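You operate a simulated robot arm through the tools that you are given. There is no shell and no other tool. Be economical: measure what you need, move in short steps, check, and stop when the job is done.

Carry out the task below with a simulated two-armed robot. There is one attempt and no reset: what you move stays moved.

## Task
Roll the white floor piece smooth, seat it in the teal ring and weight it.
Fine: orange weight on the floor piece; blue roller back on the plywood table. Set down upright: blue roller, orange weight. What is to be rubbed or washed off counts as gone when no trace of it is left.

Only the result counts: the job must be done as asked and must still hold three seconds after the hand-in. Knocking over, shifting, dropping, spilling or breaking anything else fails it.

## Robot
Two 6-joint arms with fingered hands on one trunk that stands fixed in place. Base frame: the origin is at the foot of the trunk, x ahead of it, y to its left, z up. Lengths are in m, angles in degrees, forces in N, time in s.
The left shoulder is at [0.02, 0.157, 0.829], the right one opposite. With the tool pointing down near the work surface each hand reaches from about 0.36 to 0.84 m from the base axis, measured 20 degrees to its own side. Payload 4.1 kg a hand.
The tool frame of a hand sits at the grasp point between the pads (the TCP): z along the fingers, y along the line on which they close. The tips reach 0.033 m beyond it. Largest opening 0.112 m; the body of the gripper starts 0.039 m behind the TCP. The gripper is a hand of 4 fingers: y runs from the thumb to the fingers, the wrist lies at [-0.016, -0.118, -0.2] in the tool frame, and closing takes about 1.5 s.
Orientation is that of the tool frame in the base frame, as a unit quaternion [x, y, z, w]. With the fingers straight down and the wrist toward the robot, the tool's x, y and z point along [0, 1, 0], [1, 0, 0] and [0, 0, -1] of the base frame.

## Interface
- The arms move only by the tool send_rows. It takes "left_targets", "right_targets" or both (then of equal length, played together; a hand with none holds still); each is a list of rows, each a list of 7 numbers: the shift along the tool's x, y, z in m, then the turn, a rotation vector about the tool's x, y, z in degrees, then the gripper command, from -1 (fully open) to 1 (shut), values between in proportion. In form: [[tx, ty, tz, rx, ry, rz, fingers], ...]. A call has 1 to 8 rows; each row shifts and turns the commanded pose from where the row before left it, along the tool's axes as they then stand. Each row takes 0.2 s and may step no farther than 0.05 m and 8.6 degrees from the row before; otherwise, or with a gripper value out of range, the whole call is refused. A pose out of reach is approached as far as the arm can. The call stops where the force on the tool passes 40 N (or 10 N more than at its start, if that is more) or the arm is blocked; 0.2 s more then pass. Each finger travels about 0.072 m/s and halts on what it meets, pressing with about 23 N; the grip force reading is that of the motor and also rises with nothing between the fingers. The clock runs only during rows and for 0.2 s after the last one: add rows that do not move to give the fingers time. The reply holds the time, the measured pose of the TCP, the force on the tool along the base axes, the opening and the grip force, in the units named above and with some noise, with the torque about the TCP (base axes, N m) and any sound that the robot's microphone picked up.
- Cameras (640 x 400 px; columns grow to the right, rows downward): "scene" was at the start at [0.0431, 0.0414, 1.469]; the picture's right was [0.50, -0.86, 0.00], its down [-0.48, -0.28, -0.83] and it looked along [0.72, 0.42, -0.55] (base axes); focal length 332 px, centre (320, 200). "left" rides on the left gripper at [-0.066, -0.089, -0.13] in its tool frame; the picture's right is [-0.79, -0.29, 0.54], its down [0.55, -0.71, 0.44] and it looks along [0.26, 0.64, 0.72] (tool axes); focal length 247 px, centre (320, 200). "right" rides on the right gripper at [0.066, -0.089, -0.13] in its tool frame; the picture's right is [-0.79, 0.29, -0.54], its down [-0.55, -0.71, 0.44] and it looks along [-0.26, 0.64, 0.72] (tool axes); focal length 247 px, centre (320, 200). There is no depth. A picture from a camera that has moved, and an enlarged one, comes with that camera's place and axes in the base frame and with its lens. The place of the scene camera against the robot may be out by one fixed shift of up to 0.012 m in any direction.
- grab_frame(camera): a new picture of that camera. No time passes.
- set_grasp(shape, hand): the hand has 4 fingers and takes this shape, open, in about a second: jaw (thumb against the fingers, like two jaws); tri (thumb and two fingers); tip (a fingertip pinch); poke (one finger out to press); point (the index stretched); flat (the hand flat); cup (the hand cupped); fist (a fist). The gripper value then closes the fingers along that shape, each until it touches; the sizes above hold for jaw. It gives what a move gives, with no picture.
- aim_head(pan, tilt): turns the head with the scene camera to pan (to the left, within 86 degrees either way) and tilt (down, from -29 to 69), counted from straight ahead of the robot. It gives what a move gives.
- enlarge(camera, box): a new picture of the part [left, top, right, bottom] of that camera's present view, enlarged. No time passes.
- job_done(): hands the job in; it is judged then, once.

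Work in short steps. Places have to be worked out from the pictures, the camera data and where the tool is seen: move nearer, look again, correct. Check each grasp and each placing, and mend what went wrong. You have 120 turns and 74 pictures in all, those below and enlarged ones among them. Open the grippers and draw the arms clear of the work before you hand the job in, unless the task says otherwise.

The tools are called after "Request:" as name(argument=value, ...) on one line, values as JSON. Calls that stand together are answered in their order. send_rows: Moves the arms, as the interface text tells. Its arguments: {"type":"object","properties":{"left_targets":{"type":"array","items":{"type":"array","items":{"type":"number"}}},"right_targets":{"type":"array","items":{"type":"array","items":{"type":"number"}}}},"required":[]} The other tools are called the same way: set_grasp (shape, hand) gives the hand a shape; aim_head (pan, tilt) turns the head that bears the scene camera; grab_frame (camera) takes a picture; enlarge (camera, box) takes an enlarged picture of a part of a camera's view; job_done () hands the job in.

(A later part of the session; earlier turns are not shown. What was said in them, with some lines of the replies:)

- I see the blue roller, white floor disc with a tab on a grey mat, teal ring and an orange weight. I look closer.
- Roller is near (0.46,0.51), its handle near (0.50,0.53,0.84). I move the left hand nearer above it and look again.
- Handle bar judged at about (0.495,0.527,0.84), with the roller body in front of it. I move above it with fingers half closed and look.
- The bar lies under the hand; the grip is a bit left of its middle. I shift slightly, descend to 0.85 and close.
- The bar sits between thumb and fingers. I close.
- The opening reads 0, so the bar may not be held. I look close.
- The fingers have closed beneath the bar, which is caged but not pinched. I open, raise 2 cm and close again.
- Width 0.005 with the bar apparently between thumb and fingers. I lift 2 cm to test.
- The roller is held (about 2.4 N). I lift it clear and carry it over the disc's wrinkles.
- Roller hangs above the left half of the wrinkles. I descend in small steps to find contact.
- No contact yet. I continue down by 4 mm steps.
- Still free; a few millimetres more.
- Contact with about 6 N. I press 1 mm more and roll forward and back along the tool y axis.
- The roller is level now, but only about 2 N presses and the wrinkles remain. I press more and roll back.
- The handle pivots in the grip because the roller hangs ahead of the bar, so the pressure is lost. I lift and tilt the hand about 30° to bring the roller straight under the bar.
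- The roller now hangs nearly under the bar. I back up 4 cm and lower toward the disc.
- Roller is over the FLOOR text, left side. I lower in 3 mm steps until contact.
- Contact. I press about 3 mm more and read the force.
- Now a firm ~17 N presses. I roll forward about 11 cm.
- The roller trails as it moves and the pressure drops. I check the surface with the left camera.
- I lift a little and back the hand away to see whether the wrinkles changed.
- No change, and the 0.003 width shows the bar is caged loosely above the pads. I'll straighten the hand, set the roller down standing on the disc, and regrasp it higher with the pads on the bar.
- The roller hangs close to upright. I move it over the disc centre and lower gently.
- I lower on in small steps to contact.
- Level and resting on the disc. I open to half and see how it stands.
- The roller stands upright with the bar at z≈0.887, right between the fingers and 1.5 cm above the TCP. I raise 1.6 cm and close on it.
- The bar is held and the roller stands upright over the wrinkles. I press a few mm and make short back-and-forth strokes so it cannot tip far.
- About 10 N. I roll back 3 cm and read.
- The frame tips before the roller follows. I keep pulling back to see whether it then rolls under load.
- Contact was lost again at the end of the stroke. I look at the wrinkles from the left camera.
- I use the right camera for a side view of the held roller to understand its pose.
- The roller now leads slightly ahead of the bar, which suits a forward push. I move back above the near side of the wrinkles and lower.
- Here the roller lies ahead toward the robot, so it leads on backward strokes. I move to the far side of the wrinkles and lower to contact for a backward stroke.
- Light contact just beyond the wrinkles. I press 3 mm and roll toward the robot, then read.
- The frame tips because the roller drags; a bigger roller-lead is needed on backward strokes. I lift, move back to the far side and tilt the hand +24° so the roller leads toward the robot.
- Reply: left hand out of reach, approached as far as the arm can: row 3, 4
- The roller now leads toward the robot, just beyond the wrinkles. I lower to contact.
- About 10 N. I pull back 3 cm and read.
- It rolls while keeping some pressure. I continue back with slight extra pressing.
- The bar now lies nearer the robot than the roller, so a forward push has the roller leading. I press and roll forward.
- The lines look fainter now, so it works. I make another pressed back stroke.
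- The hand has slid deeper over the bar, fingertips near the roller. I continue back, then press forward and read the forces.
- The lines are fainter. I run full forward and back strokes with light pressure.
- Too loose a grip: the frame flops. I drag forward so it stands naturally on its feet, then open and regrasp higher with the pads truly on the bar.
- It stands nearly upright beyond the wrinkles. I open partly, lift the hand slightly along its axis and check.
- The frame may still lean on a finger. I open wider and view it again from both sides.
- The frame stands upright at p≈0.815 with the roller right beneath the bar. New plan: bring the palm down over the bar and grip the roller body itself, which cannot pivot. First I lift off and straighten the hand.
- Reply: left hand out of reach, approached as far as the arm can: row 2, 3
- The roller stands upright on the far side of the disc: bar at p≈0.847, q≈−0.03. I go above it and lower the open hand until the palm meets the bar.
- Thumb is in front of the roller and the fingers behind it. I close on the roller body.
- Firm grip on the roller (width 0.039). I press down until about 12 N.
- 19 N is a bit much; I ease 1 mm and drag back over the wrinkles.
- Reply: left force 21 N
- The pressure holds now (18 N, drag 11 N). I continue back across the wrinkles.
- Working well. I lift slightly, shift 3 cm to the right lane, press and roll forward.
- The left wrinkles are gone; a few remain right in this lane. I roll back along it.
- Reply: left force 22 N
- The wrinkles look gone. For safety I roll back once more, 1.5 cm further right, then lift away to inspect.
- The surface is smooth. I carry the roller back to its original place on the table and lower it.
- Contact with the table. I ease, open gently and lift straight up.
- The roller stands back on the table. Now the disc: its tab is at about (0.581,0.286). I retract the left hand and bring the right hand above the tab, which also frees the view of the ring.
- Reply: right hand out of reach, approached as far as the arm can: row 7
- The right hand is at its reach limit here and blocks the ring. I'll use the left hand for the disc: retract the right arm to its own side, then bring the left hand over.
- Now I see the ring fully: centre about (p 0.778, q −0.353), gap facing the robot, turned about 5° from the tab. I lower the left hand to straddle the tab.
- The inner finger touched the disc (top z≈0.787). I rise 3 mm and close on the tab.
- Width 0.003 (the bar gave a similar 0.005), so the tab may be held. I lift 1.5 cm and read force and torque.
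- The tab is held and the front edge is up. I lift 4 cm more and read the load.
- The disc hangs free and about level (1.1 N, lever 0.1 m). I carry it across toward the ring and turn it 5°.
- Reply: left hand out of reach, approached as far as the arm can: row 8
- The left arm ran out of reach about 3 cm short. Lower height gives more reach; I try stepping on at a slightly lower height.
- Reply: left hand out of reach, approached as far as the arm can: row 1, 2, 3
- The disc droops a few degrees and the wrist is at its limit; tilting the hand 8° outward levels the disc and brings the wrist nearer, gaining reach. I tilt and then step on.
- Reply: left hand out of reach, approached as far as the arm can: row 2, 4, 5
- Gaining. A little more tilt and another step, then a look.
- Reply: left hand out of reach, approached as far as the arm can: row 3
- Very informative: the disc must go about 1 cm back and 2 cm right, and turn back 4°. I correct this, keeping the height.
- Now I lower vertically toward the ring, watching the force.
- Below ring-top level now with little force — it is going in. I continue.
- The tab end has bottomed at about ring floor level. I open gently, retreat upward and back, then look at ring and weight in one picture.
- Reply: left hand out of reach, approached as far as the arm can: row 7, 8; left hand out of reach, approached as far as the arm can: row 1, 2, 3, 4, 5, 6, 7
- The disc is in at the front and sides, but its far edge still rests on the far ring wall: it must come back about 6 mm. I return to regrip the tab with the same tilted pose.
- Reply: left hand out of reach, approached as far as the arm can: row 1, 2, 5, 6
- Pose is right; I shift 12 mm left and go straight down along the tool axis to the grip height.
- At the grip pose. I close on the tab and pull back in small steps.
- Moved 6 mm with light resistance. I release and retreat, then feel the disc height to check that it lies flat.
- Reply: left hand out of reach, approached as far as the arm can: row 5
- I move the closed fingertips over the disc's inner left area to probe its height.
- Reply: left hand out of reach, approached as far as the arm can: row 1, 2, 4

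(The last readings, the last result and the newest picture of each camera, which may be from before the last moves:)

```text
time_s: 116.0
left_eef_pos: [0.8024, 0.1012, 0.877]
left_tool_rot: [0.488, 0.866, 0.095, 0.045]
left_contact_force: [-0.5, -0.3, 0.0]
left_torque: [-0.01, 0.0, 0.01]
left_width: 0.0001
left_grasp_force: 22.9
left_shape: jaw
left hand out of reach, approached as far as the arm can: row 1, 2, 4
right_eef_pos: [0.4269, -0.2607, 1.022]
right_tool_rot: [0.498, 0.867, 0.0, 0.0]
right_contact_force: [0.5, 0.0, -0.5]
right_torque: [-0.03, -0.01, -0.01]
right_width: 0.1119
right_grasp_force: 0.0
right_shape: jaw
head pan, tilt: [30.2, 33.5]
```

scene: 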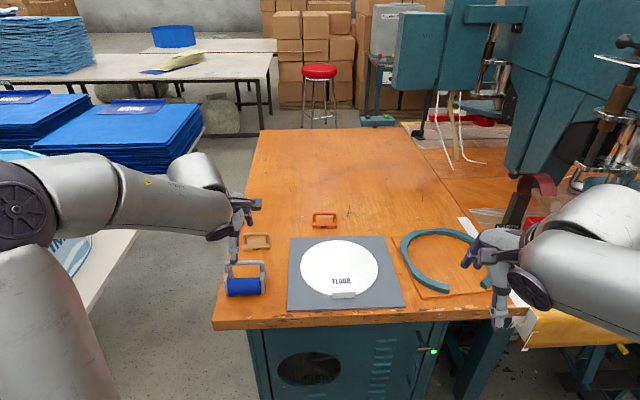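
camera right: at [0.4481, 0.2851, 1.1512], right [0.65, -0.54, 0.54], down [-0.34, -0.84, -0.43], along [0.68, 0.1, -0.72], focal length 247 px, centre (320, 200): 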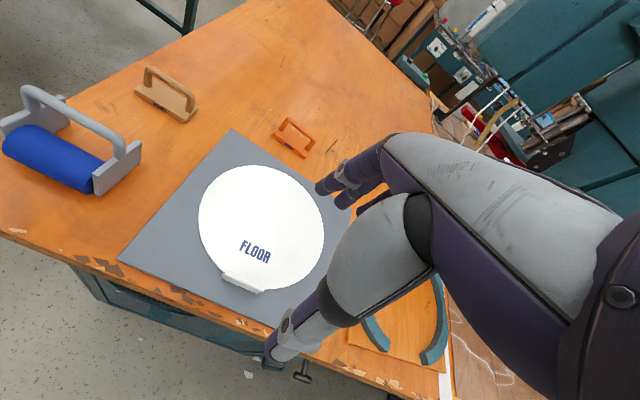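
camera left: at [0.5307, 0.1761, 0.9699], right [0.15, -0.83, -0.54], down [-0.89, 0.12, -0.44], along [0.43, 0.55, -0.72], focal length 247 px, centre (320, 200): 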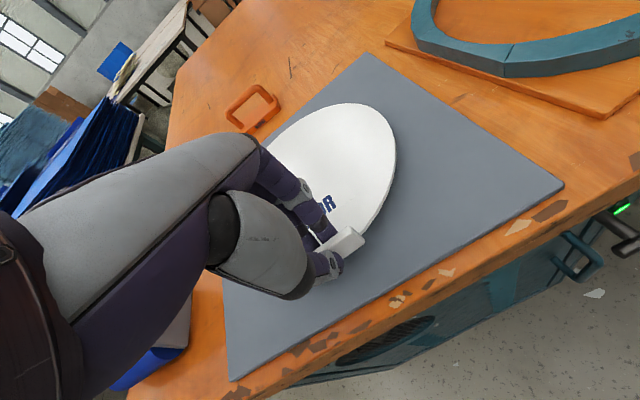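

Request:
send_rows(left_targets=[[0, -0.0042, 0.0196, 0, 0, 0, 1], [0, -0.0031, 0.0147, 0, 0, 0, 1], [0, 0, 0, 0, 0, 0, 1]])

Request:
send_rows(left_targets=[[0, -0.0008, 0.0039, 0, 0, 0, 1], [0, 0, 0, 0, 0, 0, 1]])

Request:
send_rows(left_targets=[[0, -0.0008, 0.0039, 0, 0, 0, 1], [0, 0, 0, 0, 0, 0, 1]])

Request:
send_rows(left_targets=[[0, -0.0008, 0.0039, 0, 0, 0, 1], [0, 0, 0, 0, 0, 0, 1]])

```text
time_s: 116.8
left_eef_pos: [0.8022, 0.1013, 0.8444]
left_tool_rot: [0.489, 0.866, 0.095, 0.045]
left_contact_force: [-1.0, 1.0, 0.1]
left_torque: [0.0, 0.0, 0.02]
left_width: 0.0
left_grasp_force: 23.2
left_shape: jaw
right_eef_pos: [0.4266, -0.2602, 1.0229]
right_tool_rot: [0.499, 0.867, 0.0, 0.001]
right_contact_force: [0.4, 0.1, 0.3]
right_torque: [0.03, 0.0, 0.03]
right_width: 0.1121
right_grasp_force: 0.0
right_shape: jaw
head pan, tilt: [30.2, 33.5]
```

```text
time_s: 117.4
left_eef_pos: [0.8007, 0.1015, 0.8403]
left_tool_rot: [0.489, 0.866, 0.094, 0.045]
left_contact_force: [-0.4, -0.1, -0.8]
left_torque: [-0.02, -0.02, -0.03]
left_width: 0.0
left_grasp_force: 23.4
left_shape: jaw
right_eef_pos: [0.4265, -0.2609, 1.0218]
right_tool_rot: [0.498, 0.867, 0.0, 0.0]
right_contact_force: [0.6, -0.5, 0.9]
right_torque: [0.02, -0.01, 0.02]
right_width: 0.1118
right_grasp_force: 0.1
right_shape: jaw
head pan, tilt: [30.2, 33.5]
```

```text
time_s: 118.0
left_eef_pos: [0.8022, 0.1021, 0.8345]
left_tool_rot: [0.488, 0.866, 0.095, 0.045]
left_contact_force: [-0.1, 0.4, -0.5]
left_torque: [-0.01, 0.03, 0.03]
left_width: 0.0
left_grasp_force: 23.0
left_shape: jaw
right_eef_pos: [0.4259, -0.26, 1.0225]
right_tool_rot: [0.498, 0.867, 0.0, 0.0]
right_contact_force: [0.4, -0.5, -0.6]
right_torque: [0.02, 0.01, -0.02]
right_width: 0.1119
right_grasp_force: 0.1
right_shape: jaw
head pan, tilt: [30.2, 33.5]
```

```text
time_s: 118.6
left_eef_pos: [0.8022, 0.1033, 0.83]
left_tool_rot: [0.488, 0.867, 0.094, 0.046]
left_contact_force: [-0.4, -0.6, 0.0]
left_torque: [0.01, 0.01, 0.0]
left_width: 0.0001
left_grasp_force: 23.3
left_shape: jaw
right_eef_pos: [0.4261, -0.2605, 1.0233]
right_tool_rot: [0.498, 0.867, 0.0, 0.0]
right_contact_force: [0.6, -0.6, -0.6]
right_torque: [-0.01, 0.0, -0.02]
right_width: 0.1119
right_grasp_force: 0.0
right_shape: jaw
head pan, tilt: [30.2, 33.5]
```

Request:
send_rows(left_targets=[[0, -0.0006, 0.0029, 0, 0, 0, 1], [0, 0, 0, 0, 0, 0, 1]])

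Request:
send_rows(left_targets=[[0, -0.0006, 0.0029, 0, 0, 0, 1], [0, 0, 0, 0, 0, 0, 1]])

Request:
send_rows(left_targets=[[0, -0.0006, 0.0029, 0, 0, 0, 1], [0, 0, 0, 0, 0, 0, 1]])

Request:
send_rows(left_targets=[[0, -0.0006, 0.0029, 0, 0, 0, 1], [0, 0, 0, 0, 0, 0, 1]])

```text
time_s: 119.2
left_eef_pos: [0.8015, 0.1019, 0.8275]
left_tool_rot: [0.489, 0.866, 0.094, 0.045]
left_contact_force: [-0.2, 0.3, 0.5]
left_torque: [0.03, 0.01, 0.01]
left_width: 0.0
left_grasp_force: 23.2
left_shape: jaw
right_eef_pos: [0.4264, -0.2611, 1.0227]
right_tool_rot: [0.498, 0.867, 0.0, 0.0]
right_contact_force: [0.3, 0.2, 0.8]
right_torque: [0.02, 0.01, 0.01]
right_width: 0.1119
right_grasp_force: 0.0
right_shape: jaw
head pan, tilt: [30.2, 33.5]
```

```text
time_s: 119.8
left_eef_pos: [0.8012, 0.102, 0.8253]
left_tool_rot: [0.489, 0.866, 0.095, 0.046]
left_contact_force: [0.3, -0.1, -0.1]
left_torque: [-0.06, 0.01, -0.02]
left_width: 0.0
left_grasp_force: 22.7
left_shape: jaw
right_eef_pos: [0.4262, -0.2615, 1.0229]
right_tool_rot: [0.498, 0.867, 0.0, 0.0]
right_contact_force: [0.4, -0.4, -0.1]
right_torque: [0.01, 0.0, -0.02]
right_width: 0.1117
right_grasp_force: 0.0
right_shape: jaw
head pan, tilt: [30.2, 33.5]
```

```text
time_s: 120.4
left_eef_pos: [0.8032, 0.1012, 0.8227]
left_tool_rot: [0.488, 0.866, 0.096, 0.045]
left_contact_force: [0.2, -0.6, -0.3]
left_torque: [-0.01, 0.02, 0.02]
left_width: 0.0002
left_grasp_force: 23.0
left_shape: jaw
right_eef_pos: [0.4263, -0.2605, 1.0219]
right_tool_rot: [0.498, 0.867, 0.0, 0.0]
right_contact_force: [0.2, 0.4, -0.3]
right_torque: [-0.02, -0.02, -0.02]
right_width: 0.1119
right_grasp_force: 0.0
right_shape: jaw
head pan, tilt: [30.2, 33.5]
```

```text
time_s: 121.0
left_eef_pos: [0.8031, 0.1006, 0.8227]
left_tool_rot: [0.488, 0.866, 0.095, 0.048]
left_contact_force: [-3.4, -0.3, 14.5]
left_torque: [-0.04, 0.09, 0.02]
left_width: 0.0
left_grasp_force: 23.0
left_shape: jaw
right_eef_pos: [0.4259, -0.2604, 1.0234]
right_tool_rot: [0.499, 0.866, 0.0, 0.0]
right_contact_force: [-0.3, -0.2, -0.5]
right_torque: [0.02, 0.0, 0.01]
right_width: 0.1116
right_grasp_force: 0.1
right_shape: jaw
head pan, tilt: [30.2, 33.5]
```

Contact at TCP z 0.8225. I probe a second point 5 cm nearer to compare heights (slope).

Request:
send_rows(left_targets=[[0, 0.0025, -0.0117, 0, 0, 0, 1], [0, -0.0244, -0.0052, 0, 0, 0, 1], [0, -0.0244, -0.0052, 0, 0, 0, 1], [0, -0.0012, 0.0059, 0, 0, 0, 1], [0, 0, 0, 0, 0, 0, 1]])

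Request:
send_rows(left_targets=[[0, -0.0006, 0.0029, 0, 0, 0, 1], [0, 0, 0, 0, 0, 0, 1]])

Request:
send_rows(left_targets=[[0, -0.0004, 0.002, 0, 0, 0, 1], [0, 0, 0, 0, 0, 0, 1]])

Request:
send_rows(left_targets=[[0, -0.0004, 0.002, 0, 0, 0, 1], [0, 0, 0, 0, 0, 0, 1]])

```text
time_s: 122.2
left_eef_pos: [0.7851, 0.0673, 0.8266]
left_tool_rot: [0.488, 0.867, 0.095, 0.044]
left_contact_force: [0.6, 0.1, 0.0]
left_torque: [0.0, -0.03, -0.01]
left_width: 0.0
left_grasp_force: 23.5
left_shape: jaw
left hand out of reach, approached as far as the arm can: row 2, 3
right_eef_pos: [0.4264, -0.26, 1.0234]
right_tool_rot: [0.498, 0.867, -0.001, 0.0]
right_contact_force: [0.1, 0.1, -0.2]
right_torque: [0.0, 0.03, 0.01]
right_width: 0.1118
right_grasp_force: 0.1
right_shape: jaw
head pan, tilt: [30.2, 33.5]
```

```text
time_s: 122.8
left_eef_pos: [0.7838, 0.0686, 0.8242]
left_tool_rot: [0.488, 0.866, 0.094, 0.045]
left_contact_force: [0.3, -0.3, 0.6]
left_torque: [0.03, -0.04, -0.01]
left_width: 0.0001
left_grasp_force: 22.8
left_shape: jaw
right_eef_pos: [0.4261, -0.2608, 1.0223]
right_tool_rot: [0.499, 0.867, 0.0, 0.0]
right_contact_force: [-0.7, 0.3, 0.1]
right_torque: [-0.05, 0.01, -0.03]
right_width: 0.1117
right_grasp_force: 0.2
right_shape: jaw
head pan, tilt: [30.2, 33.5]
```

```text
time_s: 123.4
left_eef_pos: [0.7835, 0.0669, 0.8217]
left_tool_rot: [0.488, 0.867, 0.095, 0.045]
left_contact_force: [-0.5, 1.0, 4.6]
left_torque: [-0.02, 0.04, -0.02]
left_width: 0.0002
left_grasp_force: 23.3
left_shape: jaw
right_eef_pos: [0.4264, -0.2604, 1.0241]
right_tool_rot: [0.498, 0.867, 0.0, 0.0]
right_contact_force: [-0.2, 1.0, 0.5]
right_torque: [0.0, -0.02, 0.01]
right_width: 0.1118
right_grasp_force: 0.0
right_shape: jaw
head pan, tilt: [30.2, 33.5]
```

```text
time_s: 124.0
left_eef_pos: [0.7845, 0.0655, 0.8212]
left_tool_rot: [0.488, 0.866, 0.096, 0.047]
left_contact_force: [-2.9, -1.7, 15.8]
left_torque: [-0.07, 0.09, -0.04]
left_width: 0.0001
left_grasp_force: 23.4
left_shape: jaw
right_eef_pos: [0.4264, -0.2607, 1.0234]
right_tool_rot: [0.498, 0.867, 0.0, 0.0]
right_contact_force: [-0.1, -0.1, 0.5]
right_torque: [-0.01, 0.02, 0.02]
right_width: 0.1118
right_grasp_force: 0.1
right_shape: jaw
head pan, tilt: [30.2, 33.5]
```

Heights are equal within a millimetre, so the disc lies flat in the ring. Now the orange weight: bar judged at p≈0.957, q≈0, z≈0.818; it is far, so I'll need an outward tilt of about 40°. I lift, back off and move left.

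Request:
send_rows(left_targets=[[0, -0.0154, -0.0238, 0, 0, 0, 1], [0, -0.0154, -0.0238, 0, 0, 0, 1], [0, -0.0154, -0.0238, 0, 0, 0, 1], [0, -0.0154, -0.0238, 0, 0, 0, 1], [0.045, 0, 0, 0, 0, 0, 0.5], [0.045, 0, 0, 0, 0, 0, 0], [0.045, 0, 0, 0, 0, 0, 0], [0.045, 0, 0, 0, 0, 0, 0]])

Request:
send_rows(left_targets=[[0.045, 0, 0, 0, 0, 0, 0], [0.045, 0, 0, 0, 0, 0, 0], [0.045, 0, 0, 0, 0, 0, 0], [0, 0, 0, -7, 0, 0, 0], [0, 0, 0, -7, 0, 0, 0], [0, 0, 0, -7, 0, 0, 0], [0, 0, 0, -7, 0, 0, 0], [0, 0, 0, 0, 0, 0, 0]])

```text
time_s: 125.8
left_eef_pos: [0.7886, 0.1186, 0.9255]
left_tool_rot: [0.488, 0.866, 0.094, 0.044]
left_contact_force: [0.9, -0.4, -0.2]
left_torque: [0.02, -0.01, -0.01]
left_width: 0.0555
left_grasp_force: 0.1
left_shape: jaw
left hand out of reach, approached as far as the arm can: row 1, 2, 3, 4, 5, 6, 7, 8
right_eef_pos: [0.4266, -0.2601, 1.0226]
right_tool_rot: [0.498, 0.867, 0.0, 0.001]
right_contact_force: [0.5, 0.0, 1.0]
right_torque: [-0.01, -0.01, -0.01]
right_width: 0.1118
right_grasp_force: 0.1
right_shape: jaw
head pan, tilt: [30.2, 33.5]
```

```text
time_s: 127.6
left_eef_pos: [0.8646, 0.2137, 0.9559]
left_tool_rot: [0.463, 0.818, 0.301, 0.162]
left_contact_force: [-1.1, 0.0, 0.6]
left_torque: [-0.01, 0.01, 0.04]
left_width: 0.0556
left_grasp_force: 0.0
left_shape: jaw
left hand out of reach, approached as far as the arm can: row 1, 2, 3, 4, 5, 6, 7
right_eef_pos: [0.4264, -0.2612, 1.0226]
right_tool_rot: [0.499, 0.867, 0.001, 0.0]
right_contact_force: [-0.4, 0.3, -0.3]
right_torque: [0.01, 0.01, 0.01]
right_width: 0.1122
right_grasp_force: 0.1
right_shape: jaw
head pan, tilt: [30.2, 33.5]
```

The arm slid along its reach limit, but the hand is now at the 40° tilt. I move to a pre-grasp point 6 cm short of the weight's bar.

Request:
send_rows(left_targets=[[0.0353, -0.003, 0.01, 0, 0, 0, 0], [0.0353, -0.001, 0.015, 0, 0, 0, 0], [0.0353, -0.001, 0.017, 0, 0, 0, 0], [0.0353, -0.001, 0.017, 0, 0, 0, 0], [0.0353, -0.001, 0.017, 0, 0, 0, 0], [0.0353, -0.001, 0.017, 0, 0, 0, 0], [0.0353, 0.0, 0.017, 0, 0, 0, 0], [0, 0, 0, 0, 0, 0, 0]])

```text
time_s: 129.4
left_eef_pos: [0.8558, 0.46, 0.8746]
left_tool_rot: [0.463, 0.818, 0.301, 0.163]
left_contact_force: [0.5, 0.3, 1.8]
left_torque: [-0.02, 0.01, 0.0]
left_width: 0.0554
left_grasp_force: 0.1
left_shape: jaw
left hand out of reach, approached as far as the arm can: row 1, 2, 3, 4, 5, 6
right_eef_pos: [0.4261, -0.2598, 1.0233]
right_tool_rot: [0.499, 0.867, 0.0, 0.0]
right_contact_force: [-0.5, 0.1, -0.3]
right_torque: [-0.01, 0.04, -0.04]
right_width: 0.1118
right_grasp_force: 0.0
right_shape: jaw
head pan, tilt: [30.2, 33.5]
```

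It ended 5 cm further out than intended, just above the weight. I rise, back off to the pre-grasp point and use my last picture from the hand camera.

Request:
send_rows(left_targets=[[0, 0.0064, -0.0077, 0, 0, 0, 0], [0, -0.02, -0.0167, 0, 0, 0, 0], [0.0155, -0.02, -0.0167, 0, 0, 0, 0], [0.0155, 0, 0, 0, 0, 0, 0], [0, -0.0064, 0.0077, 0, 0, 0, 0], [0, 0, 0, 0, 0, 0, 0]])

```text
time_s: 130.8
left_eef_pos: [0.856, 0.4691, 0.8729]
left_tool_rot: [0.463, 0.818, 0.301, 0.163]
left_contact_force: [0.6, 0.5, 1.3]
left_torque: [-0.01, -0.01, 0.01]
left_width: 0.0547
left_grasp_force: 0.1
left_shape: jaw
left hand out of reach, approached as far as the arm can: row 2, 3, 4
right_eef_pos: [0.4264, -0.2597, 1.0223]
right_tool_rot: [0.499, 0.867, 0.0, 0.0]
right_contact_force: [-0.1, -1.2, -0.3]
right_torque: [-0.01, 0.02, -0.02]
right_width: 0.1118
right_grasp_force: 0.1
right_shape: jaw
head pan, tilt: [30.2, 33.5]
```

With the 40° tilt the arm cannot come nearer. I rise and reduce the tilt to about 20°, which should allow the needed distance.

Request:
send_rows(left_targets=[[0, 0.0129, -0.0153, 0, 0, 0, 0], [0, 0.0064, -0.0077, 7, 0, 0, 0], [0, 0, 0, 7, 0, 0, 0], [0, 0, 0, 6, 0, 0, 0], [0, 0, 0, 0, 0, 0, 0]])

```text
time_s: 132.0
left_eef_pos: [0.8408, 0.4396, 0.8876]
left_tool_rot: [0.482, 0.853, 0.176, 0.092]
left_contact_force: [0.3, 0.1, -0.1]
left_torque: [-0.04, -0.01, -0.01]
left_width: 0.056
left_grasp_force: 0.0
left_shape: jaw
left hand out of reach, approached as far as the arm can: row 3, 4
right_eef_pos: [0.4256, -0.26, 1.0223]
right_tool_rot: [0.499, 0.867, 0.0, 0.0]
right_contact_force: [-0.7, -0.8, -0.4]
right_torque: [0.01, -0.03, 0.01]
right_width: 0.1119
right_grasp_force: 0.0
right_shape: jaw
head pan, tilt: [30.2, 33.5]
```

Now at p≈0.948 with 23° tilt. I shift left 4 cm over the weight and use the last picture.

Request:
send_rows(left_targets=[[0.02, -0.002, 0.004, 0, 0, 0, 0], [0.02, -0.002, 0.004, 0, 0, 0, 0], [0, 0, 0, 0, 0, 0, 0]])

Request:
grab_frame(camera="left")

```text
time_s: 132.8
left_eef_pos: [0.8208, 0.4746, 0.8771]
left_tool_rot: [0.482, 0.853, 0.177, 0.092]
left_contact_force: [-0.1, -0.9, -0.1]
left_torque: [-0.05, 0.0, 0.0]
left_width: 0.0558
left_grasp_force: 0.1
left_shape: jaw
right_eef_pos: [0.4261, -0.2606, 1.0235]
right_tool_rot: [0.498, 0.867, 0.0, 0.001]
right_contact_force: [0.5, 0.5, -1.0]
right_torque: [-0.03, -0.01, 0.02]
right_width: 0.1121
right_grasp_force: 0.0
right_shape: jaw
head pan, tilt: [30.2, 33.5]
```

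```text
0 pictures are left
camera left: at [0.7405, 0.3474, 0.9624], right [0.36, -0.7, -0.62], down [-0.71, 0.23, -0.67], along [0.61, 0.68, -0.41], focal length 247 px, centre (320, 200)
```

left: 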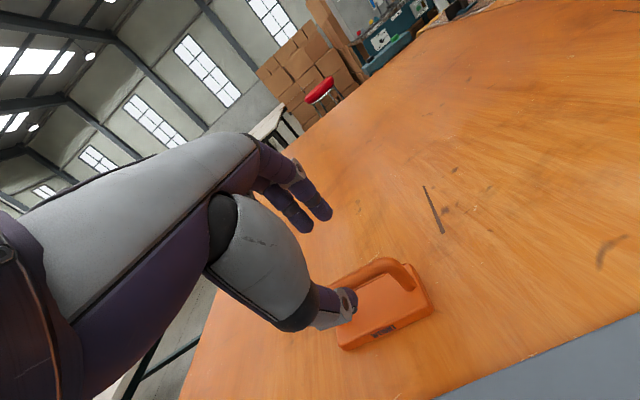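

The weight: base p 0.937–0.975, q −0.037 to 0.05, bar at (p 0.956, z≈0.82). I descend to TCP z 0.83 around the bar in small steps.

Request:
send_rows(left_targets=[[0.003, -0.0037, 0.0112, 0, 0, 0, 0], [0.0035, -0.0037, 0.0112, 0, 0, 0, 0], [0, -0.0037, 0.0112, 0, 0, 0, 0], [0, -0.0036, 0.0113, 0, 0, 0, 0], [0, 0, 0, 0, 0, 0, 0]])

```text
time_s: 134.0
left_eef_pos: [0.8204, 0.4824, 0.8315]
left_tool_rot: [0.482, 0.853, 0.177, 0.092]
left_contact_force: [-0.5, 0.1, -1.4]
left_torque: [-0.04, 0.04, 0.0]
left_width: 0.0556
left_grasp_force: 0.1
left_shape: jaw
right_eef_pos: [0.4264, -0.2608, 1.0225]
right_tool_rot: [0.499, 0.867, 0.0, 0.0]
right_contact_force: [0.1, -0.2, 0.4]
right_torque: [0.0, 0.04, 0.01]
right_width: 0.1119
right_grasp_force: 0.0
right_shape: jaw
head pan, tilt: [30.2, 33.5]
```

In place with no contact. I close on the bar.

Request:
send_rows(left_targets=[[0, 0, 0, 0, 0, 0, 0.4], [0, 0, 0, 0, 0, 0, 0.8], [0, 0, 0, 0, 0, 0, 1], [0, 0, 0, 0, 0, 0, 1], [0, 0, 0, 0, 0, 0, 1], [0, 0, 0, 0, 0, 0, 1]])

Request:
send_rows(left_targets=[[0, 0.002, -0.0046, 0, 0, 0, 1], [0, 0.004, -0.0092, 0, 0, 0, 1], [0, 0.004, -0.0092, 0, 0, 0, 1], [0, 0, 0, 0, 0, 0, 1]])

```text
time_s: 135.4
left_eef_pos: [0.8185, 0.4834, 0.832]
left_tool_rot: [0.482, 0.853, 0.176, 0.091]
left_contact_force: [-0.5, 0.0, 0.8]
left_torque: [-0.01, 0.04, -0.02]
left_width: 0.0012
left_grasp_force: 23.4
left_shape: jaw
right_eef_pos: [0.4271, -0.2607, 1.0237]
right_tool_rot: [0.498, 0.867, 0.0, 0.0]
right_contact_force: [-0.5, -0.1, -0.4]
right_torque: [-0.02, 0.02, 0.0]
right_width: 0.1119
right_grasp_force: 0.0
right_shape: jaw
head pan, tilt: [30.2, 33.5]
```

```text
time_s: 136.4
left_eef_pos: [0.8188, 0.4838, 0.8592]
left_tool_rot: [0.482, 0.854, 0.176, 0.091]
left_contact_force: [-0.2, -0.1, -4.8]
left_torque: [0.02, -0.01, -0.04]
left_width: 0.0009
left_grasp_force: 23.6
left_shape: jaw
right_eef_pos: [0.4257, -0.2605, 1.0234]
right_tool_rot: [0.498, 0.867, 0.0, 0.001]
right_contact_force: [0.2, -0.1, -0.3]
right_torque: [0.0, -0.01, 0.0]
right_width: 0.1121
right_grasp_force: 0.0
right_shape: jaw
head pan, tilt: [30.2, 33.5]
```

The weight is held (4.8 N, no torque). I raise a bit and retract toward the mat.

Request:
send_rows(left_targets=[[0, -0.0106, -0.0262, 0, 0, 0, 1], [0, -0.0322, -0.0137, 0, 0, 0, 1], [0, -0.0322, -0.0137, 0, 0, 0, 1], [0, -0.0322, -0.0137, 0, 0, 0, 1], [0, -0.0322, -0.0137, 0, 0, 0, 1], [0, 0, 0, 0, 0, 0, 1]])

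```text
time_s: 137.8
left_eef_pos: [0.827, 0.45, 0.8859]
left_tool_rot: [0.482, 0.854, 0.175, 0.09]
left_contact_force: [0.5, -0.2, -3.4]
left_torque: [0.05, 0.02, 0.03]
left_width: 0.0011
left_grasp_force: 23.5
left_shape: jaw
left hand out of reach, approached as far as the arm can: row 1, 2, 3, 4, 5
right_eef_pos: [0.427, -0.2605, 1.0224]
right_tool_rot: [0.499, 0.867, 0.0, 0.0]
right_contact_force: [-0.1, 0.7, 0.7]
right_torque: [0.02, 0.01, -0.03]
right_width: 0.1121
right_grasp_force: 0.0
right_shape: jaw
head pan, tilt: [30.2, 33.5]
```

The arm is stuck stretched straight; lower down it has slack. I lower 2.5 cm (base still above mat level) and retract from there.

Request:
send_rows(left_targets=[[0, -0.0049, 0.0115, 0, 0, 0, 1], [0, -0.0049, 0.0115, 0, 0, 0, 1], [0, -0.0184, -0.0078, 0, 0, 0, 1], [0, -0.0184, -0.0078, 0, 0, 0, 1], [0, 0, 0, 0, 0, 0, 1]])

```text
time_s: 139.0
left_eef_pos: [0.8287, 0.4451, 0.8609]
left_tool_rot: [0.482, 0.853, 0.176, 0.091]
left_contact_force: [0.0, 0.0, -3.5]
left_torque: [0.0, 0.02, 0.03]
left_width: 0.001
left_grasp_force: 23.3
left_shape: jaw
left hand out of reach, approached as far as the arm can: row 3, 4
right_eef_pos: [0.4269, -0.2608, 1.023]
right_tool_rot: [0.499, 0.867, 0.0, 0.0]
right_contact_force: [0.8, -0.2, 0.4]
right_torque: [-0.01, -0.01, 0.03]
right_width: 0.1119
right_grasp_force: 0.0
right_shape: jaw
head pan, tilt: [30.2, 33.5]
```

It seems the wrist limit ties tilt to distance. I reduce the tilt while backing off.

Request:
send_rows(left_targets=[[0, 0, 0, 4, 0, 0, 1], [0, -0.0184, -0.0078, 4, 0, 0, 1], [0, -0.019, -0.006, 3, 0, 0, 1], [0, -0.0195, -0.004, 0, 0, 0, 1], [0, -0.0195, -0.004, 0, 0, 0, 1], [0, -0.0195, -0.004, 0, 0, 0, 1], [0, 0, 0, 0, 0, 0, 1]])

```text
time_s: 140.6
left_eef_pos: [0.8032, 0.4146, 0.865]
left_tool_rot: [0.488, 0.867, 0.094, 0.045]
left_contact_force: [-0.2, 0.4, -4.7]
left_torque: [0.05, 0.03, 0.02]
left_width: 0.0011
left_grasp_force: 22.7
left_shape: jaw
left hand out of reach, approached as far as the arm can: row 3, 4, 5, 6
right_eef_pos: [0.4262, -0.2615, 1.0232]
right_tool_rot: [0.498, 0.867, 0.0, 0.0]
right_contact_force: [0.0, 0.0, 0.2]
right_torque: [-0.03, -0.02, 0.01]
right_width: 0.1119
right_grasp_force: 0.1
right_shape: jaw
head pan, tilt: [30.2, 33.5]
```

I try going fully vertical and then backing off, to leave this stuck arm posture.

Request:
send_rows(left_targets=[[0, 0, 0, 4, 0, 0, 1], [0, 0, 0, 4, 0, 0, 1], [0, 0, 0, 4, 0, 0, 1], [0, -0.03, 0, 0, 0, 0, 1], [0, -0.03, 0, 0, 0, 0, 1], [0, 0, 0, 0, 0, 0, 1]])

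```text
time_s: 142.0
left_eef_pos: [0.7705, 0.3743, 0.8667]
left_tool_rot: [0.49, 0.872, 0.003, -0.007]
left_contact_force: [0.0, -0.4, -3.3]
left_torque: [0.03, -0.03, 0.0]
left_width: 0.0014
left_grasp_force: 22.8
left_shape: jaw
left hand out of reach, approached as far as the arm can: row 1, 2, 3, 4, 5
right_eef_pos: [0.4262, -0.2611, 1.0232]
right_tool_rot: [0.499, 0.867, 0.0, 0.0]
right_contact_force: [-0.4, -0.5, 0.1]
right_torque: [0.02, 0.01, -0.01]
right_width: 0.1118
right_grasp_force: 0.0
right_shape: jaw
head pan, tilt: [30.2, 33.5]
```

All stuck poses have the wrist at ~0.70 m from the shoulder: the arm sits in a thin stretched shell. The disc can be reached inside that shell with a 20° tilt, so I plan waypoints along it. First: tilt back to 20° at p≈0.914.

Request:
send_rows(left_targets=[[0, 0.02, -0.006, -7, 0, 0, 1], [0, 0.0206, -0.0036, -7, 0, 0, 1], [0, 0.0209, -0.001, -6, 0, 0, 1], [0, 0, 0, 0, 0, 0, 1]])

```text
time_s: 143.0
left_eef_pos: [0.8318, 0.4036, 0.8838]
left_tool_rot: [0.485, 0.857, 0.154, 0.079]
left_contact_force: [0.0, 0.6, -3.8]
left_torque: [-0.01, 0.01, -0.01]
left_width: 0.0011
left_grasp_force: 22.8
left_shape: jaw
left hand out of reach, approached as far as the arm can: row 1, 2
right_eef_pos: [0.4259, -0.2613, 1.0234]
right_tool_rot: [0.499, 0.867, 0.0, 0.0]
right_contact_force: [0.5, 0.4, -0.3]
right_torque: [0.04, -0.01, -0.03]
right_width: 0.1123
right_grasp_force: 0.1
right_shape: jaw
head pan, tilt: [30.2, 33.5]
```

As planned. I sweep right along the shell.

Request:
send_rows(left_targets=[[-0.04, -0.0188, -0.0068, 0, 0, 0, 1], [-0.04, -0.0188, -0.0068, 0, 0, 0, 1], [-0.03, -0.0163, -0.0059, 0, 0, 0, 1], [-0.03, -0.0163, -0.0059, 0, 0, 0, 1], [-0.03, -0.0163, -0.0059, 0, 0, 0, 1], [0, 0, 0, 0, 0, 0, 1]])

```text
time_s: 144.4
left_eef_pos: [0.8394, 0.2107, 0.8824]
left_tool_rot: [0.484, 0.858, 0.154, 0.078]
left_contact_force: [0.5, 0.6, -4.0]
left_torque: [-0.02, -0.01, -0.01]
left_width: 0.0012
left_grasp_force: 22.7
left_shape: jaw
right_eef_pos: [0.4267, -0.261, 1.0231]
right_tool_rot: [0.498, 0.867, 0.001, 0.0]
right_contact_force: [0.1, -0.7, -0.7]
right_torque: [0.01, 0.03, 0.0]
right_width: 0.1117
right_grasp_force: 0.1
right_shape: jaw
head pan, tilt: [30.2, 33.5]
```

Exactly on plan. Four more steps to above the disc.

Request:
send_rows(left_targets=[[-0.0225, -0.0165, -0.006, 0, 0, 0, 1], [-0.0225, -0.0165, -0.006, 0, 0, 0, 1], [-0.0225, -0.0188, -0.0068, 0, 0, 0, 1], [-0.0225, -0.0188, -0.0068, 0, 0, 0, 1], [0, 0, 0, 0, 0, 0, 1]])

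```text
time_s: 145.6
left_eef_pos: [0.8207, 0.0976, 0.8825]
left_tool_rot: [0.484, 0.858, 0.155, 0.078]
left_contact_force: [0.4, 0.6, -4.0]
left_torque: [0.01, 0.0, 0.01]
left_width: 0.0011
left_grasp_force: 23.0
left_shape: jaw
right_eef_pos: [0.4257, -0.2607, 1.0235]
right_tool_rot: [0.499, 0.867, 0.0, 0.0]
right_contact_force: [0.6, 0.8, 0.1]
right_torque: [0.03, -0.01, 0.01]
right_width: 0.1119
right_grasp_force: 0.1
right_shape: jaw
head pan, tilt: [30.2, 33.5]
```

Above the disc (p 0.759, q −0.328). I lower toward contact expected at z≈0.847.

Request:
send_rows(left_targets=[[0, -0.0051, 0.0141, 0, 0, 0, 1], [0, -0.0034, 0.0094, 0, 0, 0, 1], [0, 0, 0, 0, 0, 0, 1]])

Request:
send_rows(left_targets=[[0, -0.001, 0.0028, 0, 0, 0, 1], [0, -0.001, 0.0028, 0, 0, 0, 1], [0, 0, 0, 0, 0, 0, 1]])

Request:
send_rows(left_targets=[[0, -0.001, 0.0028, 0, 0, 0, 1], [0, 0, 0, 0, 0, 0, 1]])

```text
time_s: 146.4
left_eef_pos: [0.8225, 0.0967, 0.8583]
left_tool_rot: [0.484, 0.858, 0.154, 0.077]
left_contact_force: [0.2, 0.6, -3.5]
left_torque: [0.01, 0.01, 0.0]
left_width: 0.0014
left_grasp_force: 22.3
left_shape: jaw
right_eef_pos: [0.4266, -0.2604, 1.0232]
right_tool_rot: [0.499, 0.867, 0.001, 0.001]
right_contact_force: [0.9, -0.1, -0.1]
right_torque: [0.0, -0.04, -0.04]
right_width: 0.1118
right_grasp_force: 0.0
right_shape: jaw
head pan, tilt: [30.2, 33.5]
```

```text
time_s: 147.2
left_eef_pos: [0.8231, 0.0973, 0.852]
left_tool_rot: [0.484, 0.857, 0.154, 0.079]
left_contact_force: [-0.1, 0.0, -4.1]
left_torque: [-0.01, 0.03, 0.03]
left_width: 0.0014
left_grasp_force: 23.5
left_shape: jaw
right_eef_pos: [0.4247, -0.2607, 1.0221]
right_tool_rot: [0.498, 0.867, 0.0, 0.001]
right_contact_force: [-0.2, -0.2, -0.6]
right_torque: [0.02, -0.02, 0.0]
right_width: 0.1119
right_grasp_force: 0.1
right_shape: jaw
head pan, tilt: [30.2, 33.5]
```

```text
time_s: 147.8
left_eef_pos: [0.8224, 0.0964, 0.8488]
left_tool_rot: [0.484, 0.858, 0.155, 0.078]
left_contact_force: [-0.2, 0.0, -3.6]
left_torque: [-0.01, -0.01, 0.0]
left_width: 0.001
left_grasp_force: 23.0
left_shape: jaw
right_eef_pos: [0.4266, -0.2612, 1.0228]
right_tool_rot: [0.499, 0.867, 0.0, 0.0]
right_contact_force: [-0.4, -0.7, -0.1]
right_torque: [0.03, -0.01, 0.02]
right_width: 0.1118
right_grasp_force: 0.0
right_shape: jaw
head pan, tilt: [30.2, 33.5]
```

No contact yet; I go on in 2 mm steps.

Request:
send_rows(left_targets=[[0, -0.0007, 0.0019, 0, 0, 0, 1], [0, 0, 0, 0, 0, 0, 1]])

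Request:
send_rows(left_targets=[[0, -0.0007, 0.0019, 0, 0, 0, 1], [0, 0, 0, 0, 0, 0, 1]])

Request:
send_rows(left_targets=[[0, -0.0007, 0.0019, 0, 0, 0, 1], [0, 0, 0, 0, 0, 0, 1]])

```text
time_s: 148.4
left_eef_pos: [0.8214, 0.0969, 0.8478]
left_tool_rot: [0.485, 0.857, 0.154, 0.078]
left_contact_force: [0.5, -0.4, -3.7]
left_torque: [0.01, 0.03, -0.02]
left_width: 0.0013
left_grasp_force: 22.9
left_shape: jaw
right_eef_pos: [0.4262, -0.2609, 1.0248]
right_tool_rot: [0.499, 0.867, 0.0, 0.001]
right_contact_force: [-0.6, 1.0, 0.1]
right_torque: [0.0, 0.02, -0.01]
right_width: 0.112
right_grasp_force: 0.0
right_shape: jaw
head pan, tilt: [30.2, 33.5]
```

```text
time_s: 149.0
left_eef_pos: [0.823, 0.0966, 0.8452]
left_tool_rot: [0.484, 0.858, 0.154, 0.078]
left_contact_force: [0.4, 0.2, -2.4]
left_torque: [-0.05, 0.01, -0.04]
left_width: 0.0013
left_grasp_force: 23.2
left_shape: jaw
right_eef_pos: [0.4257, -0.2605, 1.0225]
right_tool_rot: [0.499, 0.867, 0.0, 0.0]
right_contact_force: [0.4, -0.3, 0.0]
right_torque: [0.0, 0.01, -0.04]
right_width: 0.1119
right_grasp_force: 0.0
right_shape: jaw
head pan, tilt: [30.2, 33.5]
```

```text
time_s: 149.6
left_eef_pos: [0.8212, 0.0969, 0.8424]
left_tool_rot: [0.484, 0.858, 0.155, 0.079]
left_contact_force: [-1.0, 0.5, -1.6]
left_torque: [-0.05, -0.05, -0.02]
left_width: 0.0013
left_grasp_force: 22.8
left_shape: jaw
right_eef_pos: [0.4262, -0.2615, 1.0238]
right_tool_rot: [0.499, 0.867, 0.0, 0.0]
right_contact_force: [0.2, -0.2, 1.2]
right_torque: [0.01, 0.01, -0.02]
right_width: 0.1118
right_grasp_force: 0.1
right_shape: jaw
head pan, tilt: [30.2, 33.5]
```

Contact begins. I press a few mm so the base levels itself.

Request:
send_rows(left_targets=[[0, -0.0007, 0.0019, 0, 0, 0, 1], [0, -0.0007, 0.0019, 0, 0, 0, 1], [0, 0, 0, 0, 0, 0, 1]])

Request:
send_rows(left_targets=[[0, -0.0007, 0.0019, 0, 0, 0, 1], [0, 0, 0, 0, 0, 0, 1]])

```text
time_s: 150.4
left_eef_pos: [0.8219, 0.0976, 0.8403]
left_tool_rot: [0.485, 0.857, 0.155, 0.08]
left_contact_force: [-0.6, -2.1, 7.0]
left_torque: [0.04, -0.08, -0.02]
left_width: 0.0017
left_grasp_force: 23.9
left_shape: jaw
right_eef_pos: [0.4273, -0.26, 1.0225]
right_tool_rot: [0.499, 0.867, -0.001, 0.0]
right_contact_force: [-0.2, -0.1, 0.0]
right_torque: [0.01, -0.03, -0.04]
right_width: 0.1117
right_grasp_force: 0.0
right_shape: jaw
head pan, tilt: [30.2, 33.5]
```

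```text
time_s: 151.0
left_eef_pos: [0.822, 0.0983, 0.8355]
left_tool_rot: [0.484, 0.858, 0.155, 0.078]
left_contact_force: [0.1, 0.7, 0.2]
left_torque: [0.02, -0.02, -0.02]
left_width: 0.0013
left_grasp_force: 22.8
left_shape: jaw
right_eef_pos: [0.4265, -0.2597, 1.0237]
right_tool_rot: [0.497, 0.867, 0.0, 0.0]
right_contact_force: [-0.2, 0.3, 0.7]
right_torque: [0.01, 0.01, 0.01]
right_width: 0.1122
right_grasp_force: 0.1
right_shape: jaw
head pan, tilt: [30.2, 33.5]
```

The weight now rests fully (0 N on the hand). I open slowly and retreat upward along the tool axis.

Request:
send_rows(left_targets=[[0, 0, 0, 0, 0, 0, 0.8], [0, 0, 0, 0, 0, 0, 0.6], [0, 0, 0, 0, 0, 0, 0.4], [0, 0, 0, 0, 0, 0, 0.2], [0, 0, 0, 0, 0, 0, 0.0], [0, 0, 0, 0, 0, 0, 0.0]])

```text
time_s: 152.4
left_eef_pos: [0.8228, 0.0972, 0.8375]
left_tool_rot: [0.483, 0.858, 0.154, 0.08]
left_contact_force: [1.3, 2.1, 15.0]
left_torque: [-0.09, 0.11, 0.01]
left_width: 0.0508
left_grasp_force: 0.0
left_shape: jaw
right_eef_pos: [0.426, -0.2604, 1.0252]
right_tool_rot: [0.499, 0.867, 0.0, 0.0]
right_contact_force: [-0.3, 0.3, 0.4]
right_torque: [0.0, -0.02, 0.01]
right_width: 0.112
right_grasp_force: 0.0
right_shape: jaw
head pan, tilt: [30.2, 33.5]
```

The opened thumb presses on the base below; I lift straight along the tool axis.

Request:
send_rows(left_targets=[[0, 0, -0.006, 0, 0, 0, 0], [0, 0, -0.01, 0, 0, 0, 0], [0, 0, -0.015, 0, 0, 0, 0], [0, 0, 0, 0, 0, 0, 0]])

```text
time_s: 153.4
left_eef_pos: [0.8144, 0.0899, 0.8646]
left_tool_rot: [0.485, 0.857, 0.154, 0.079]
left_contact_force: [0.1, 1.1, -0.1]
left_torque: [-0.04, 0.0, 0.0]
left_width: 0.0557
left_grasp_force: 0.0
left_shape: jaw
right_eef_pos: [0.4261, -0.2614, 1.0234]
right_tool_rot: [0.499, 0.867, 0.0, 0.0]
right_contact_force: [0.0, -0.2, -0.2]
right_torque: [-0.02, 0.03, 0.01]
right_width: 0.1121
right_grasp_force: 0.0
right_shape: jaw
head pan, tilt: [30.2, 33.5]
```

Free of load. I continue up until clear of the bar.

Request:
send_rows(left_targets=[[0, 0, -0.02, 0, 0, 0, 0], [0, 0, -0.02, 0, 0, 0, 0], [0, 0, -0.01, 0, 0, 0, 0], [0, 0, 0, 0, 0, 0, 0]])

```text
time_s: 154.4
left_eef_pos: [0.802, 0.0813, 0.9121]
left_tool_rot: [0.485, 0.857, 0.155, 0.079]
left_contact_force: [-0.6, 0.3, -1.0]
left_torque: [0.05, 0.03, 0.02]
left_width: 0.0554
left_grasp_force: 0.0
left_shape: jaw
right_eef_pos: [0.4267, -0.2608, 1.0234]
right_tool_rot: [0.498, 0.867, 0.0, 0.0]
right_contact_force: [0.3, 0.2, -0.7]
right_torque: [-0.02, -0.04, 0.0]
right_width: 0.1116
right_grasp_force: 0.1
right_shape: jaw
head pan, tilt: [30.2, 33.5]
```

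Clear of the weight with no contact. I raise a little more and move the hand away to the left over the empty mat, opening it.

Request:
send_rows(left_targets=[[0, 0.0068, -0.0188, 0, 0, 0, 0], [0.03, 0.0188, 0.0068, 0, 0, 0, 0], [0.03, 0.0188, 0.0068, 0, 0, 0, 0], [0.03, 0.0188, 0.0068, 0, 0, 0, 0], [0.03, 0.0188, 0.0068, 0, 0, 0, -0.5], [0.03, 0.0141, 0.0051, 0, 0, 0, -1], [0.03, 0.0141, 0.0051, 0, 0, 0, -1], [0, 0, 0, 0, 0, 0, -1]])

```text
time_s: 156.2
left_eef_pos: [0.8292, 0.2889, 0.9366]
left_tool_rot: [0.485, 0.857, 0.154, 0.078]
left_contact_force: [-0.2, 0.3, -1.0]
left_torque: [0.0, -0.01, -0.02]
left_width: 0.1116
left_grasp_force: 0.1
left_shape: jaw
left hand out of reach, approached as far as the arm can: row 2, 3, 4, 5, 6, 7
right_eef_pos: [0.4269, -0.2613, 1.0244]
right_tool_rot: [0.498, 0.867, 0.0, 0.0]
right_contact_force: [0.0, -0.5, -0.1]
right_torque: [0.06, -0.01, -0.01]
right_width: 0.1119
right_grasp_force: 0.1
right_shape: jaw
head pan, tilt: [30.2, 33.5]
```

Both hands are open, unloaded and clear of the work, with the left hovering over the empty mat. No pictures are left, so I hand in.

Request:
job_done()

```text
The job is handed in.
```

I handed the job in with all the steps done, but I had no pictures left to check the seated disc or the placed weight by eye.

- **Floor piece:** rolled smooth. The pictures show no trace of the wrinkles.
- **Blue roller:** standing upright at its original place on the plywood table, seen in a picture after I set it down.
- **Seating in the teal ring:** at first the far edge rested on the ring wall, so I pulled the disc back about 6 mm. Touching two points 3 cm apart on the disc then gave heights within a millimetre of each other, well below the ring top. I take that to mean it is seated.
- **Orange weight:** set on the floor piece at the expected height, then released and cleared with no load on the hand. I believe it is upright but did not see it.

Both grippers are open and clear, with the left hand hovering above the empty mat.
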